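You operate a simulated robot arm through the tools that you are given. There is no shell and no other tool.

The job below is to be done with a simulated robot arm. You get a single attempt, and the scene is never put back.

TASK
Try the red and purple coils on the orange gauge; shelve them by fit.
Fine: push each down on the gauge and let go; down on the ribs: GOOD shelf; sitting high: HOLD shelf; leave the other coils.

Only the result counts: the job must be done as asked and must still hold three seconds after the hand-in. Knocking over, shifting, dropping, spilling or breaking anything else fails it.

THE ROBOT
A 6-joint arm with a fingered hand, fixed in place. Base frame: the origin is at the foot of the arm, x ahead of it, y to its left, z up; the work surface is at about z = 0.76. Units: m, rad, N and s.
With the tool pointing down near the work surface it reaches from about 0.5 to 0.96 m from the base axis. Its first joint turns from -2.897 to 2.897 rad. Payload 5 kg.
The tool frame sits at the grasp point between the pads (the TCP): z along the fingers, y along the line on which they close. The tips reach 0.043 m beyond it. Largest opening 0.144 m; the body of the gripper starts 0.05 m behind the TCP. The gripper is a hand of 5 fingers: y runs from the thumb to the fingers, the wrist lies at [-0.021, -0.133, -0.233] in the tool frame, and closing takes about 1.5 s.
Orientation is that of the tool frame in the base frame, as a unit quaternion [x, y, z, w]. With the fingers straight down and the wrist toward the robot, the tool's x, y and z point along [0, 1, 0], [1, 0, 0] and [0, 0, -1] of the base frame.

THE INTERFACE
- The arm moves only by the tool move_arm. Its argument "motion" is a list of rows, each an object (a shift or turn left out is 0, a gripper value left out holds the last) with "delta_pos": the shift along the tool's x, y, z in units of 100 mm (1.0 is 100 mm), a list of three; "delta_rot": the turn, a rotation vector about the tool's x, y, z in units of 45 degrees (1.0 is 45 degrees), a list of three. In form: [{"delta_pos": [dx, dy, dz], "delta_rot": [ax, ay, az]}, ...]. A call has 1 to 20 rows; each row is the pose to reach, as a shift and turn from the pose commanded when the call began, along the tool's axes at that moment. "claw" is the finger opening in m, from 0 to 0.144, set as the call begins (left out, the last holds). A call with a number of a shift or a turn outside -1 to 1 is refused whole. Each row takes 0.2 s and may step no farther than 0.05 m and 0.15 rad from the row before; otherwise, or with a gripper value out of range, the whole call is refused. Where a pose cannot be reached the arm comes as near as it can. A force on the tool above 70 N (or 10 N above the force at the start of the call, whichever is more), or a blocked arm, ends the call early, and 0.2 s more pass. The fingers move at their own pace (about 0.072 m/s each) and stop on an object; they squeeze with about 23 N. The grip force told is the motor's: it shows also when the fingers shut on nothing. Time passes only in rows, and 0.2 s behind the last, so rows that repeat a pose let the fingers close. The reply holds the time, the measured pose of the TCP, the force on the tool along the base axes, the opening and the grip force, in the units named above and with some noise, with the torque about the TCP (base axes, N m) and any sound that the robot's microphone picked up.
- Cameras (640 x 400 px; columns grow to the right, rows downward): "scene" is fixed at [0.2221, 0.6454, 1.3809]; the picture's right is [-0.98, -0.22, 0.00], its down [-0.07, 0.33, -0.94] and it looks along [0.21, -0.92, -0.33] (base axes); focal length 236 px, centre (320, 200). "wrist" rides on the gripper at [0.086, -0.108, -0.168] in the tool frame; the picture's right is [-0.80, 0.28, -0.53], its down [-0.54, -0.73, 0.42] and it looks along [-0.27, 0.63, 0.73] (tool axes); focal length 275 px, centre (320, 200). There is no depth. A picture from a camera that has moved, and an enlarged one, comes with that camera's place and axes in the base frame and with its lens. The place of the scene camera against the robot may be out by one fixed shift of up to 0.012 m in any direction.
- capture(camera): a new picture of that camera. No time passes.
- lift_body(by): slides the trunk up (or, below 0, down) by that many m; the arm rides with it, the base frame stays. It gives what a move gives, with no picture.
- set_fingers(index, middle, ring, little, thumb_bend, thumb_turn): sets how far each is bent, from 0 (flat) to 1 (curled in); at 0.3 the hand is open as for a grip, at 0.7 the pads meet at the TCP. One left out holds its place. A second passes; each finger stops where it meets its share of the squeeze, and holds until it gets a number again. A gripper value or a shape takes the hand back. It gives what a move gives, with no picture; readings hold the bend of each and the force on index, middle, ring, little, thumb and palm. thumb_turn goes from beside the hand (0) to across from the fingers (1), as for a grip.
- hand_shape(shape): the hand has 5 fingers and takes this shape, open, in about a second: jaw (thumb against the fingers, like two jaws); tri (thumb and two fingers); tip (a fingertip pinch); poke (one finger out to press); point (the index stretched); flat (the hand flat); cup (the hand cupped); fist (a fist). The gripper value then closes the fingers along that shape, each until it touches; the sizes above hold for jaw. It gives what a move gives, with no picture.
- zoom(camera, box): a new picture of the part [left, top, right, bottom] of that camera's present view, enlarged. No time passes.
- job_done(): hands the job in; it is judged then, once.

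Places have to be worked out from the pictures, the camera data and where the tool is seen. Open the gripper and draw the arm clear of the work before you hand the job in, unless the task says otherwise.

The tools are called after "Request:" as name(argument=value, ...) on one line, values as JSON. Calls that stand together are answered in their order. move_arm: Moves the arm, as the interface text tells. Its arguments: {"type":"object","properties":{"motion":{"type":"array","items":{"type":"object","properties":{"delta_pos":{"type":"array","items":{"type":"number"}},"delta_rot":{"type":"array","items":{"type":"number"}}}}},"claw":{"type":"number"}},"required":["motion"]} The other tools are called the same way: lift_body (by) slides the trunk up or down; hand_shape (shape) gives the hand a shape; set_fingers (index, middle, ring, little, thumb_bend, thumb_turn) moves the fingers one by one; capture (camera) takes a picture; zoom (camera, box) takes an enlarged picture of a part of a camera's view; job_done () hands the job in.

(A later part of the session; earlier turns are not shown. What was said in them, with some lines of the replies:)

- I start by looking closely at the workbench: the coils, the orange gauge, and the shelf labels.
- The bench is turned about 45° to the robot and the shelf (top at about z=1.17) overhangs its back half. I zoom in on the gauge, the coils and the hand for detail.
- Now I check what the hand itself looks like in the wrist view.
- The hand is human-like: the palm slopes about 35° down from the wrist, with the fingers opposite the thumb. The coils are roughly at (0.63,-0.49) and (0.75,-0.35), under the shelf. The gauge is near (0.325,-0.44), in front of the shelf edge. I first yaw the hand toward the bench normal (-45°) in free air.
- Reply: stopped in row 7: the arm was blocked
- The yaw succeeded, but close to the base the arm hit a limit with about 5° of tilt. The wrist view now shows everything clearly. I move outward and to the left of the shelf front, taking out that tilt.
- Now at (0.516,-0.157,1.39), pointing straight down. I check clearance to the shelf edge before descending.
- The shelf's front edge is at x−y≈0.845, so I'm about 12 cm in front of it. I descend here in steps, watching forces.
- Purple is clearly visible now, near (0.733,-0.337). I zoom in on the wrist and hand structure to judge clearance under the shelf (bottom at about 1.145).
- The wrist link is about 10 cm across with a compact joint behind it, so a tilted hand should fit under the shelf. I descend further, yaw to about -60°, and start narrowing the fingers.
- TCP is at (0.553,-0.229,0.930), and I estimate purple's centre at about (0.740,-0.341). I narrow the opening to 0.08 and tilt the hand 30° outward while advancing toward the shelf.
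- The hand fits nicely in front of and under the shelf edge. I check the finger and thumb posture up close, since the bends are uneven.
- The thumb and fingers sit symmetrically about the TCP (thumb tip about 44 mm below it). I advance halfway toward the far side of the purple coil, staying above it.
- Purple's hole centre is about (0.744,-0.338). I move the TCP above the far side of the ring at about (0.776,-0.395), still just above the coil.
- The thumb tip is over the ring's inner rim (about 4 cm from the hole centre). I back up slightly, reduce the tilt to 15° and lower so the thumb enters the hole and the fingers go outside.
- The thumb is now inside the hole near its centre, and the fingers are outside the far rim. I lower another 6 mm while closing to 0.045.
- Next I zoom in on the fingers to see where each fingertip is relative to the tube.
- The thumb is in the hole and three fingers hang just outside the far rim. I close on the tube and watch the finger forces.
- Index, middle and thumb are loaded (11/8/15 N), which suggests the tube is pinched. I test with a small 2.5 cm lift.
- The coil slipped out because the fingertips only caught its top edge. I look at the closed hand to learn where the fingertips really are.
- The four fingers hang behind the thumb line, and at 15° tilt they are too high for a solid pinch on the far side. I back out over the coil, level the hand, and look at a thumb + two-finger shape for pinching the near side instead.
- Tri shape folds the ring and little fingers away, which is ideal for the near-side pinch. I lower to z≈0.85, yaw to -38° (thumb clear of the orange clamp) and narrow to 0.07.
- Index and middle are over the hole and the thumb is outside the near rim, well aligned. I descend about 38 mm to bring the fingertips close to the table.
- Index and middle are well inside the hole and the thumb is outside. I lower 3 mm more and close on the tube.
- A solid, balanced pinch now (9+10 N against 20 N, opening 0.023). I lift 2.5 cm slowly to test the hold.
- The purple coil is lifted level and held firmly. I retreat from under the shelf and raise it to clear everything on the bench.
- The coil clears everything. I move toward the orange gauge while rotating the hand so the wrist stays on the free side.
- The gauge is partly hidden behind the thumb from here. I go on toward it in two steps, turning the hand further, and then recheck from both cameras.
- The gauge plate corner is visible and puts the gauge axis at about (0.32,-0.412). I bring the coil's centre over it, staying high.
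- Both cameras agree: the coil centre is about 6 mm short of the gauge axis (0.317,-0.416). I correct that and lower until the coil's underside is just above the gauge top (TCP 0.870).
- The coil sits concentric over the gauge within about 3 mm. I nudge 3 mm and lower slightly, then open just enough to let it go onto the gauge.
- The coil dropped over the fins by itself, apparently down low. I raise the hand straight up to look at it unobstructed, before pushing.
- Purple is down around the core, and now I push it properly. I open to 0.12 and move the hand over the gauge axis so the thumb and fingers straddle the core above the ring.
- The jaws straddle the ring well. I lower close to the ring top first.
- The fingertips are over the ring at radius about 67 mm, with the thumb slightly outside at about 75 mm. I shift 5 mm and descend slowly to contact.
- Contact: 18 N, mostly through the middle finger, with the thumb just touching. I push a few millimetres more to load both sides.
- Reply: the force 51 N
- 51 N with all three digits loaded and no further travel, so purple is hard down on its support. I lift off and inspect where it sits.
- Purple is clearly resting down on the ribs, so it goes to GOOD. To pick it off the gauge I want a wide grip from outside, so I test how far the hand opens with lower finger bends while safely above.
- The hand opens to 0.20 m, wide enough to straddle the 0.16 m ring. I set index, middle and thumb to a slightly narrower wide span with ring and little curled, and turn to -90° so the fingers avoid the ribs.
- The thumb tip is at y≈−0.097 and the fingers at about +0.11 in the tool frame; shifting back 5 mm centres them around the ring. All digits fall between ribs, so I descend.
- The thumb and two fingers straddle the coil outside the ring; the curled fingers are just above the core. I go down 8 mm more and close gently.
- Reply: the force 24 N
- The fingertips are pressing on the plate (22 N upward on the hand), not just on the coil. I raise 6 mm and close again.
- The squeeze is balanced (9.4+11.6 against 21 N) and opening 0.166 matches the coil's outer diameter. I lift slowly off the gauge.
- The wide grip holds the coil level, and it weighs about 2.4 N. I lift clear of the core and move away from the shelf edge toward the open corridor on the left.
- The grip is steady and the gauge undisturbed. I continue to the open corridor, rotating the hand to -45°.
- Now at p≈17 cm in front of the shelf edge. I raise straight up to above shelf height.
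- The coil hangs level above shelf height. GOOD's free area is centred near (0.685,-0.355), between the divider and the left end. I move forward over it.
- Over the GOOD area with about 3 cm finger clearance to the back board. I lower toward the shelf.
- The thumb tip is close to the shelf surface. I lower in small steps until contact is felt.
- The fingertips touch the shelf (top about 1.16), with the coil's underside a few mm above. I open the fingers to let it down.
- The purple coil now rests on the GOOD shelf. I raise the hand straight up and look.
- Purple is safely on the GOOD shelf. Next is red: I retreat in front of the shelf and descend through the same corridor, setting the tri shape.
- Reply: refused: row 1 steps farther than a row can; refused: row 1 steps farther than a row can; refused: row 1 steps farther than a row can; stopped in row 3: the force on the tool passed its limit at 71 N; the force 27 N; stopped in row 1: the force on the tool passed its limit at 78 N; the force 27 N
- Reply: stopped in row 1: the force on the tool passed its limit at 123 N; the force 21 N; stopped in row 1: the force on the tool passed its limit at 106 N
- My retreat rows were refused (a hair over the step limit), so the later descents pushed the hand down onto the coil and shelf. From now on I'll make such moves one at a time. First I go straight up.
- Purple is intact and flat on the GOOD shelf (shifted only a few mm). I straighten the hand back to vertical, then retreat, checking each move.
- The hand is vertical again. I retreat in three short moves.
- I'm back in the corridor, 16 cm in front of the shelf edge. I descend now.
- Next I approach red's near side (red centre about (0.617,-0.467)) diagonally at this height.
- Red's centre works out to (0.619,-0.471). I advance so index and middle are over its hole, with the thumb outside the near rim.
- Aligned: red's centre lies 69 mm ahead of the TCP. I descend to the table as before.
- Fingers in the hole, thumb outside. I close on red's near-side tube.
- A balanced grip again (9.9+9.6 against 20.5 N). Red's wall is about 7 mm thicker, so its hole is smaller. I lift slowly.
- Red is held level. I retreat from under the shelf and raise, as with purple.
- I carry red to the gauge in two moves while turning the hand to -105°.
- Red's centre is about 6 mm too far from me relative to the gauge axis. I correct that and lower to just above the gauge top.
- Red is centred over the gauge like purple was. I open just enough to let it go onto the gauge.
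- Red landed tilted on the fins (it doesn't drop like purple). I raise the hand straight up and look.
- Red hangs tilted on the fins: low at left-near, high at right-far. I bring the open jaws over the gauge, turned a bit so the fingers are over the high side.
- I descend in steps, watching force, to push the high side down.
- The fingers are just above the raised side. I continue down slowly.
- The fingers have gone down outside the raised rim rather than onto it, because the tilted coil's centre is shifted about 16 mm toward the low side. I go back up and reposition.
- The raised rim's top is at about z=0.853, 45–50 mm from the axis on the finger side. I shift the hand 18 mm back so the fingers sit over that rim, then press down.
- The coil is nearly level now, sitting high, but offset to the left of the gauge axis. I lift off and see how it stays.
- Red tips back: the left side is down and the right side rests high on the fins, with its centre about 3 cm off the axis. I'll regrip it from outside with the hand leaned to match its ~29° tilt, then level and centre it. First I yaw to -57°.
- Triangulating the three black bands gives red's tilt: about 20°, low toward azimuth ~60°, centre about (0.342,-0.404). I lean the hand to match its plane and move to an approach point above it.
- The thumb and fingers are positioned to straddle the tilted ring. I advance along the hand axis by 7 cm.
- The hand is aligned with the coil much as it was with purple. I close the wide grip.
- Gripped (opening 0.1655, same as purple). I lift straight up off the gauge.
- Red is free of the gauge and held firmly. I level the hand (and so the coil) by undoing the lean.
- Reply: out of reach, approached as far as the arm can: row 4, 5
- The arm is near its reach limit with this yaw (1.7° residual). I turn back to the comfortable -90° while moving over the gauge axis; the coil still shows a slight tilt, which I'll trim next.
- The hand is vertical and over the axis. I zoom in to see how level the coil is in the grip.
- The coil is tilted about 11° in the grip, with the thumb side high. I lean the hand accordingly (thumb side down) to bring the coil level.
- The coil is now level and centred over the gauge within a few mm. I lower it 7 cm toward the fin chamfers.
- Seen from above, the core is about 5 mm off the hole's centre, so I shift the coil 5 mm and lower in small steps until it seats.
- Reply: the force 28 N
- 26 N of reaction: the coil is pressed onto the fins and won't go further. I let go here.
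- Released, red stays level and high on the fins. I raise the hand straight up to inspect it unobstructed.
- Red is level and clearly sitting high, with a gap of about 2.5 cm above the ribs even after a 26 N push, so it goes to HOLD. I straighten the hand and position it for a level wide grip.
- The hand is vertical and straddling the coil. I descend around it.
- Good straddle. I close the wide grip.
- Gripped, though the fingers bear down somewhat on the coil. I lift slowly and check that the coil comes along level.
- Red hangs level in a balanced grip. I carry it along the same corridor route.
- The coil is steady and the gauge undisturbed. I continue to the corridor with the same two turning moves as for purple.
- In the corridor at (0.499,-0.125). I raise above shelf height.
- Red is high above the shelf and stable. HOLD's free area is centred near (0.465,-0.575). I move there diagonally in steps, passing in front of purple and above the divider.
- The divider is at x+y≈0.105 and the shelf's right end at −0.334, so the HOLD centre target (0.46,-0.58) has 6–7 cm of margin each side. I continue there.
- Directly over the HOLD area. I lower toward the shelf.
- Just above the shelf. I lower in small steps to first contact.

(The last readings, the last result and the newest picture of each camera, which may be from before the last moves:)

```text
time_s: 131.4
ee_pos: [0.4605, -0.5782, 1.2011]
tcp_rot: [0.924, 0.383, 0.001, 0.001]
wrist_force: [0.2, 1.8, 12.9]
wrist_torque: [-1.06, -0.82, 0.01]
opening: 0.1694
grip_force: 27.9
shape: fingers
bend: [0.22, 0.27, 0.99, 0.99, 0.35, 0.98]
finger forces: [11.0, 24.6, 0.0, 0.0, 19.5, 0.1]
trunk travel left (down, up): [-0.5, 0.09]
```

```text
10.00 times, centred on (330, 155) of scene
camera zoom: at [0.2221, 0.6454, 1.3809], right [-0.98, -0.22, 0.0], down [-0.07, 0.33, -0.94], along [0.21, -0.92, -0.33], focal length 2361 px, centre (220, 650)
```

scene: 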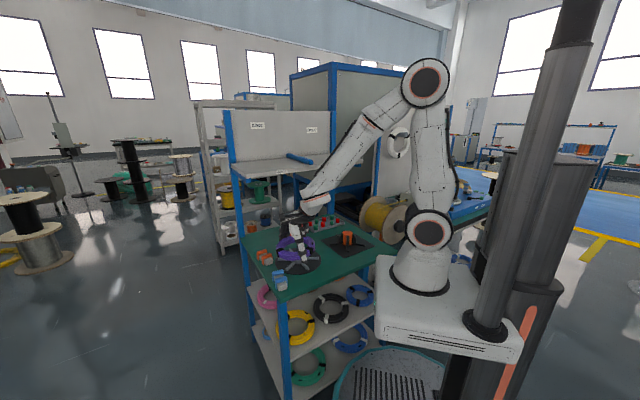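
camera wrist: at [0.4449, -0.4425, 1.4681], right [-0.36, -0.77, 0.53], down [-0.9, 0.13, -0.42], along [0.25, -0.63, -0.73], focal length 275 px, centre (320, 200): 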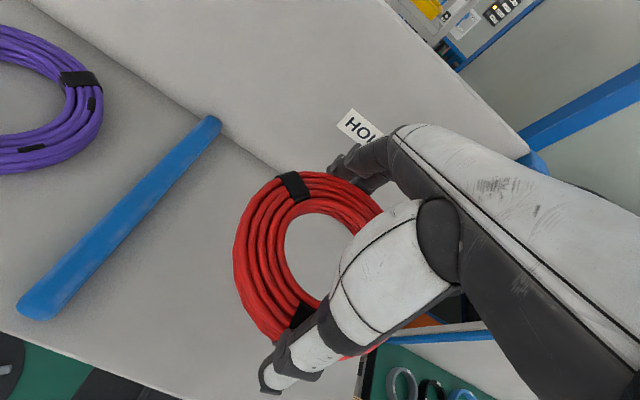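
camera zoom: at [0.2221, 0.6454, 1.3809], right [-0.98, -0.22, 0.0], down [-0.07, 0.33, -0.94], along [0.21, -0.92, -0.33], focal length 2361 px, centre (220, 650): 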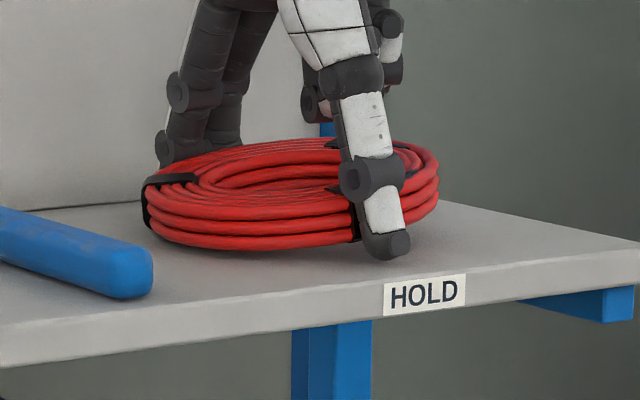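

The fingertips touch the shelf with the coil only millimetres above it. I open the hand to set it down.

Request:
set_fingers(index=0.15, middle=0.15, thumb_bend=0.15)

Request:
zoom(camera="scene", box=[290, 125, 370, 180])

```text
time_s: 132.4
ee_pos: [0.4601, -0.5788, 1.1999]
tcp_rot: [0.924, 0.382, -0.001, 0.0]
wrist_force: [-0.9, 0.2, 0.9]
wrist_torque: [0.0, -0.01, 0.04]
opening: 0.1968
grip_force: 0.1
shape: fingers
bend: [0.15, 0.15, 0.99, 0.99, 0.15, 0.96]
finger forces: [0.0, 0.1, 0.0, 0.0, 0.0, 0.1]
trunk travel left (down, up): [-0.5, 0.09]
```

```text
7.27 times, centred on (330, 152) of scene
camera zoom: at [0.2221, 0.6454, 1.3809], right [-0.98, -0.22, 0.0], down [-0.07, 0.33, -0.94], along [0.21, -0.92, -0.33], focal length 1717 px, centre (247, 546)
```

zoom: 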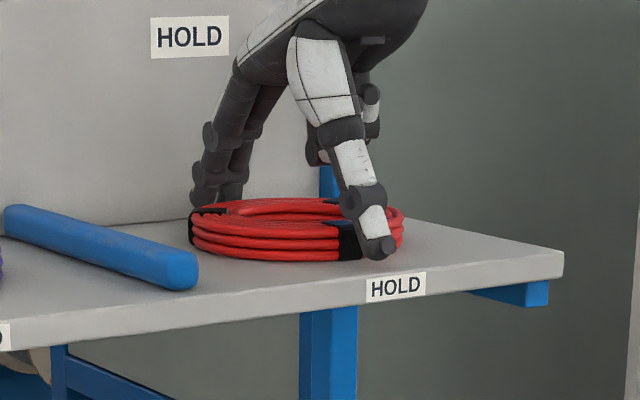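

Red rests flat on the HOLD shelf. I raise the hand straight up and verify it is clear before withdrawing.

Request:
move_arm(motion=[{"delta_pos": [0, 0, -0.2]}, {"delta_pos": [0, 0, -0.5]}, {"delta_pos": [0, 0, -0.9]}, {"delta_pos": [0, 0, -0.9]}])

Request:
zoom(camera="scene", box=[230, 90, 390, 190])

Request:
capture(camera="wrist")

```text
time_s: 133.4
ee_pos: [0.4608, -0.5788, 1.29]
tcp_rot: [0.924, 0.383, 0.0, -0.001]
wrist_force: [0.1, -0.2, 0.9]
wrist_torque: [-0.02, 0.0, -0.02]
opening: 0.1971
grip_force: 0.0
shape: fingers
bend: [0.15, 0.15, 0.99, 0.99, 0.15, 0.96]
finger forces: [0.1, 0.0, 0.0, 0.0, 0.0, 0.0]
trunk travel left (down, up): [-0.5, 0.09]
```

```text
4.00 times, centred on (310, 140) of scene
camera zoom: at [0.2221, 0.6454, 1.3809], right [-0.98, -0.22, 0.0], down [-0.07, 0.33, -0.94], along [0.21, -0.92, -0.33], focal length 944 px, centre (360, 440)
```

zoom: 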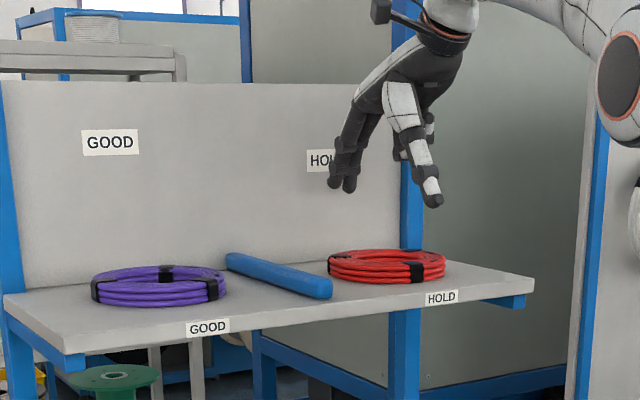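

```text
taken
camera wrist: at [0.4454, -0.4406, 1.4583], right [-0.36, -0.77, 0.53], down [-0.9, 0.13, -0.42], along [0.25, -0.63, -0.73], focal length 275 px, centre (320, 200)
```

wrist: 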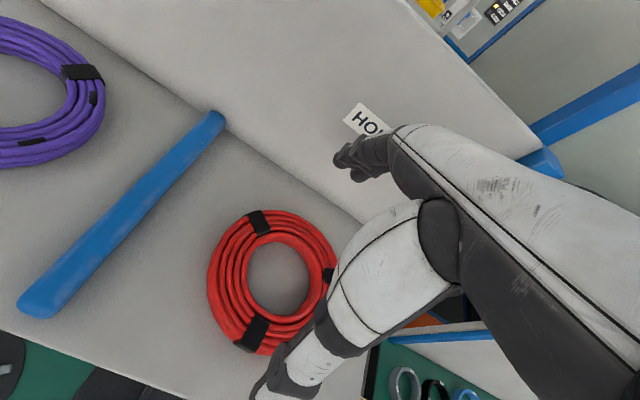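

Both coils sit flat on their shelves. I withdraw the hand back along the path I came by, clear of the work.

Request:
move_arm(motion=[{"delta_pos": [0.2, -0.2, -0.2]}, {"delta_pos": [0.45, -0.4, -0.3]}, {"delta_pos": [0.7, -0.6, -0.3]}, {"delta_pos": [0.88, -0.734, -0.3]}])

Request:
move_arm(motion=[{"delta_pos": [0.29, -0.24, 0]}, {"delta_pos": [0.58, -0.48, 0]}, {"delta_pos": [0.88, -0.734, 0]}])

Request:
move_arm(motion=[{"delta_pos": [0.29, -0.24, 0]}, {"delta_pos": [0.58, -0.48, 0]}, {"delta_pos": [0.86, -0.73, 0]}])

Request:
move_arm(motion=[{"delta_pos": [0.29, -0.24, 0]}, {"delta_pos": [0.58, -0.48, 0]}, {"delta_pos": [0.86, -0.73, 0]}, {"delta_pos": [0.86, -0.73, 0]}])

Request:
hand_shape(shape="jaw")

Request:
capture(camera="scene")

Request:
capture(camera="wrist")

```text
time_s: 134.4
ee_pos: [0.4703, -0.4632, 1.3204]
tcp_rot: [0.924, 0.382, 0.0, -0.001]
wrist_force: [0.5, -0.1, -0.4]
wrist_torque: [0.0, -0.01, 0.0]
opening: 0.1972
grip_force: 0.1
shape: fingers
bend: [0.15, 0.15, 0.99, 0.99, 0.15, 0.96]
finger forces: [0.0, 0.0, 0.0, 0.0, 0.1, 0.0]
trunk travel left (down, up): [-0.5, 0.09]
```

```text
time_s: 135.2
ee_pos: [0.4825, -0.3509, 1.3197]
tcp_rot: [0.924, 0.382, 0.0, -0.001]
wrist_force: [0.4, -0.2, 0.4]
wrist_torque: [-0.01, -0.01, 0.02]
opening: 0.1971
grip_force: 0.1
shape: fingers
bend: [0.15, 0.15, 0.99, 0.99, 0.15, 0.96]
finger forces: [0.0, 0.0, 0.0, 0.0, 0.0, 0.0]
trunk travel left (down, up): [-0.5, 0.09]
```

```text
time_s: 136.0
ee_pos: [0.4895, -0.237, 1.3198]
tcp_rot: [0.924, 0.382, 0.0, -0.001]
wrist_force: [0.5, 0.0, -0.7]
wrist_torque: [0.04, -0.01, -0.02]
opening: 0.197
grip_force: 0.0
shape: fingers
bend: [0.15, 0.15, 0.99, 0.99, 0.15, 0.96]
finger forces: [0.0, 0.1, 0.0, 0.1, 0.0, 0.0]
trunk travel left (down, up): [-0.5, 0.09]
```

```text
time_s: 137.0
ee_pos: [0.4985, -0.1251, 1.3197]
tcp_rot: [0.924, 0.383, -0.001, 0.0]
wrist_force: [-0.4, 0.2, -0.3]
wrist_torque: [-0.01, -0.02, -0.02]
opening: 0.1971
grip_force: 0.1
shape: fingers
bend: [0.15, 0.15, 0.99, 0.99, 0.15, 0.96]
finger forces: [0.0, 0.0, 0.0, 0.0, 0.0, 0.0]
trunk travel left (down, up): [-0.5, 0.09]
```

```text
time_s: 137.9
ee_pos: [0.499, -0.1263, 1.3211]
tcp_rot: [0.924, 0.382, 0.0, 0.0]
wrist_force: [-0.1, -0.1, 0.1]
wrist_torque: [0.01, -0.01, -0.02]
opening: 0.144
grip_force: 0.0
shape: jaw
bend: [0.3, 0.3, 0.3, 0.3, 0.3, 0.97]
finger forces: [0.0, 0.0, 0.0, 0.0, 0.0, 0.0]
trunk travel left (down, up): [-0.5, 0.09]
```

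```text
taken
```

scene: 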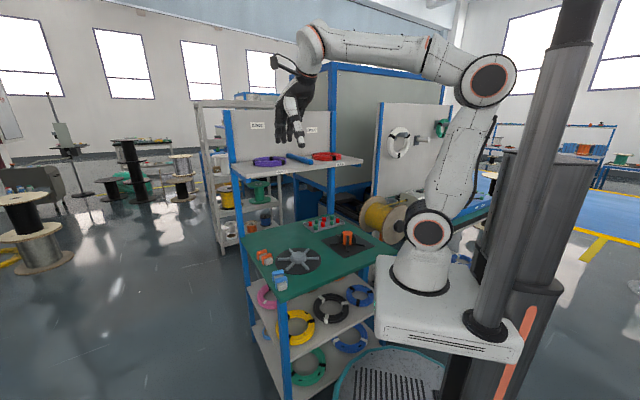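

```text
taken
camera wrist: at [0.4838, 0.0122, 1.4886], right [-0.36, -0.76, 0.53], down [-0.9, 0.13, -0.42], along [0.25, -0.63, -0.73], focal length 275 px, centre (320, 200)
```

wrist: 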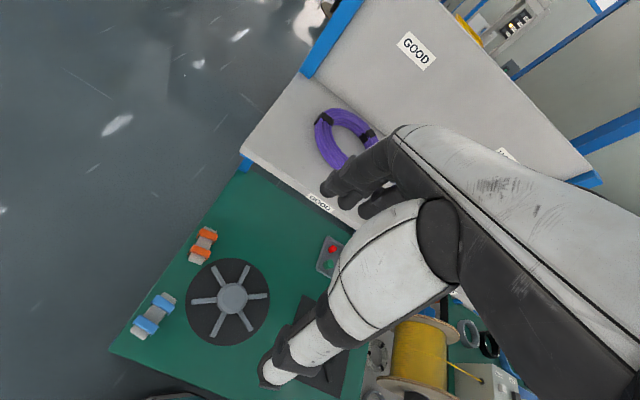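

The arm is clear. A last comparison of the bench with the start picture, to confirm nothing else moved.

Request:
zoom(camera="scene", box=[220, 200, 400, 310])

Request:
zoom(camera="scene", box=[220, 100, 380, 200])

```text
3.56 times, centred on (310, 255) of scene
camera zoom: at [0.2221, 0.6454, 1.3809], right [-0.98, -0.22, 0.0], down [-0.07, 0.33, -0.94], along [0.21, -0.92, -0.33], focal length 840 px, centre (356, 4)
```

zoom: 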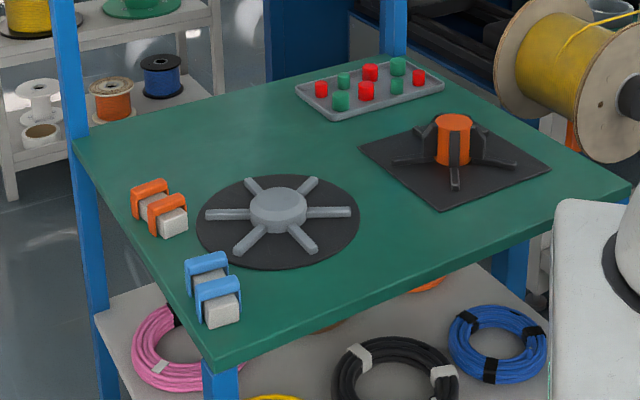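

```text
4.00 times, centred on (300, 150) of scene
camera zoom: at [0.2221, 0.6454, 1.3809], right [-0.98, -0.22, 0.0], down [-0.07, 0.33, -0.94], along [0.21, -0.92, -0.33], focal length 944 px, centre (400, 400)
```

zoom: 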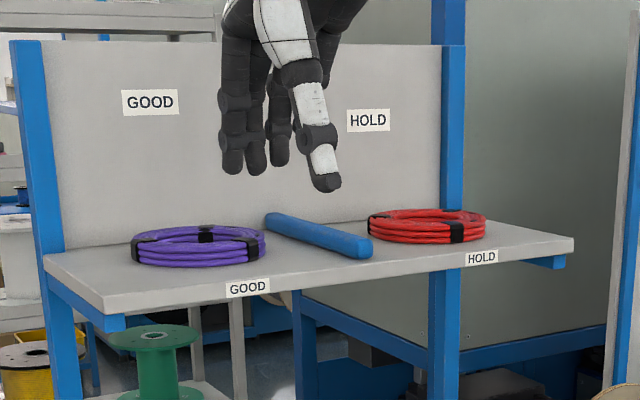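

Gauges, tray, clamps, divider and the other coils are all where they were at the start. Purple lies on GOOD (it went down on the ribs), red lies on HOLD (it sat high), and the hand is open and clear, so I hand the job in.

Request:
job_done()

```text
The job is handed in.
```

I tried both coils on the orange gauge and shelved them. I then handed the job in; no verdict came back.

| Coil | Push on gauge | Result | Shelf |
|---|---|---|---|
| Purple | About 51 N | Down on the ribs | GOOD |
| Red | About 26 N | Sitting high, about 2.5 cm above the ribs | HOLD |

In the last pictures both coils lie flat on their shelves. The gauges, tray, clamps, divider and other coils look unmoved, and the hand is open and clear of the work.

Two things went wrong along the way:
- **Purple on the GOOD shelf:** after I set it down, a refused retreat move left the arm over the shelf. The next descents pressed the hand onto the coil and shelf, and the arm stopped on its force limit several times, with readings up to 123 N. The coil moved only a few millimetres and looked undamaged.
- **Red on the gauge:** it first landed tilted on the gauge. I picked it up again, levelled and centred it, then pushed it down and let go. The result above is from that second try.
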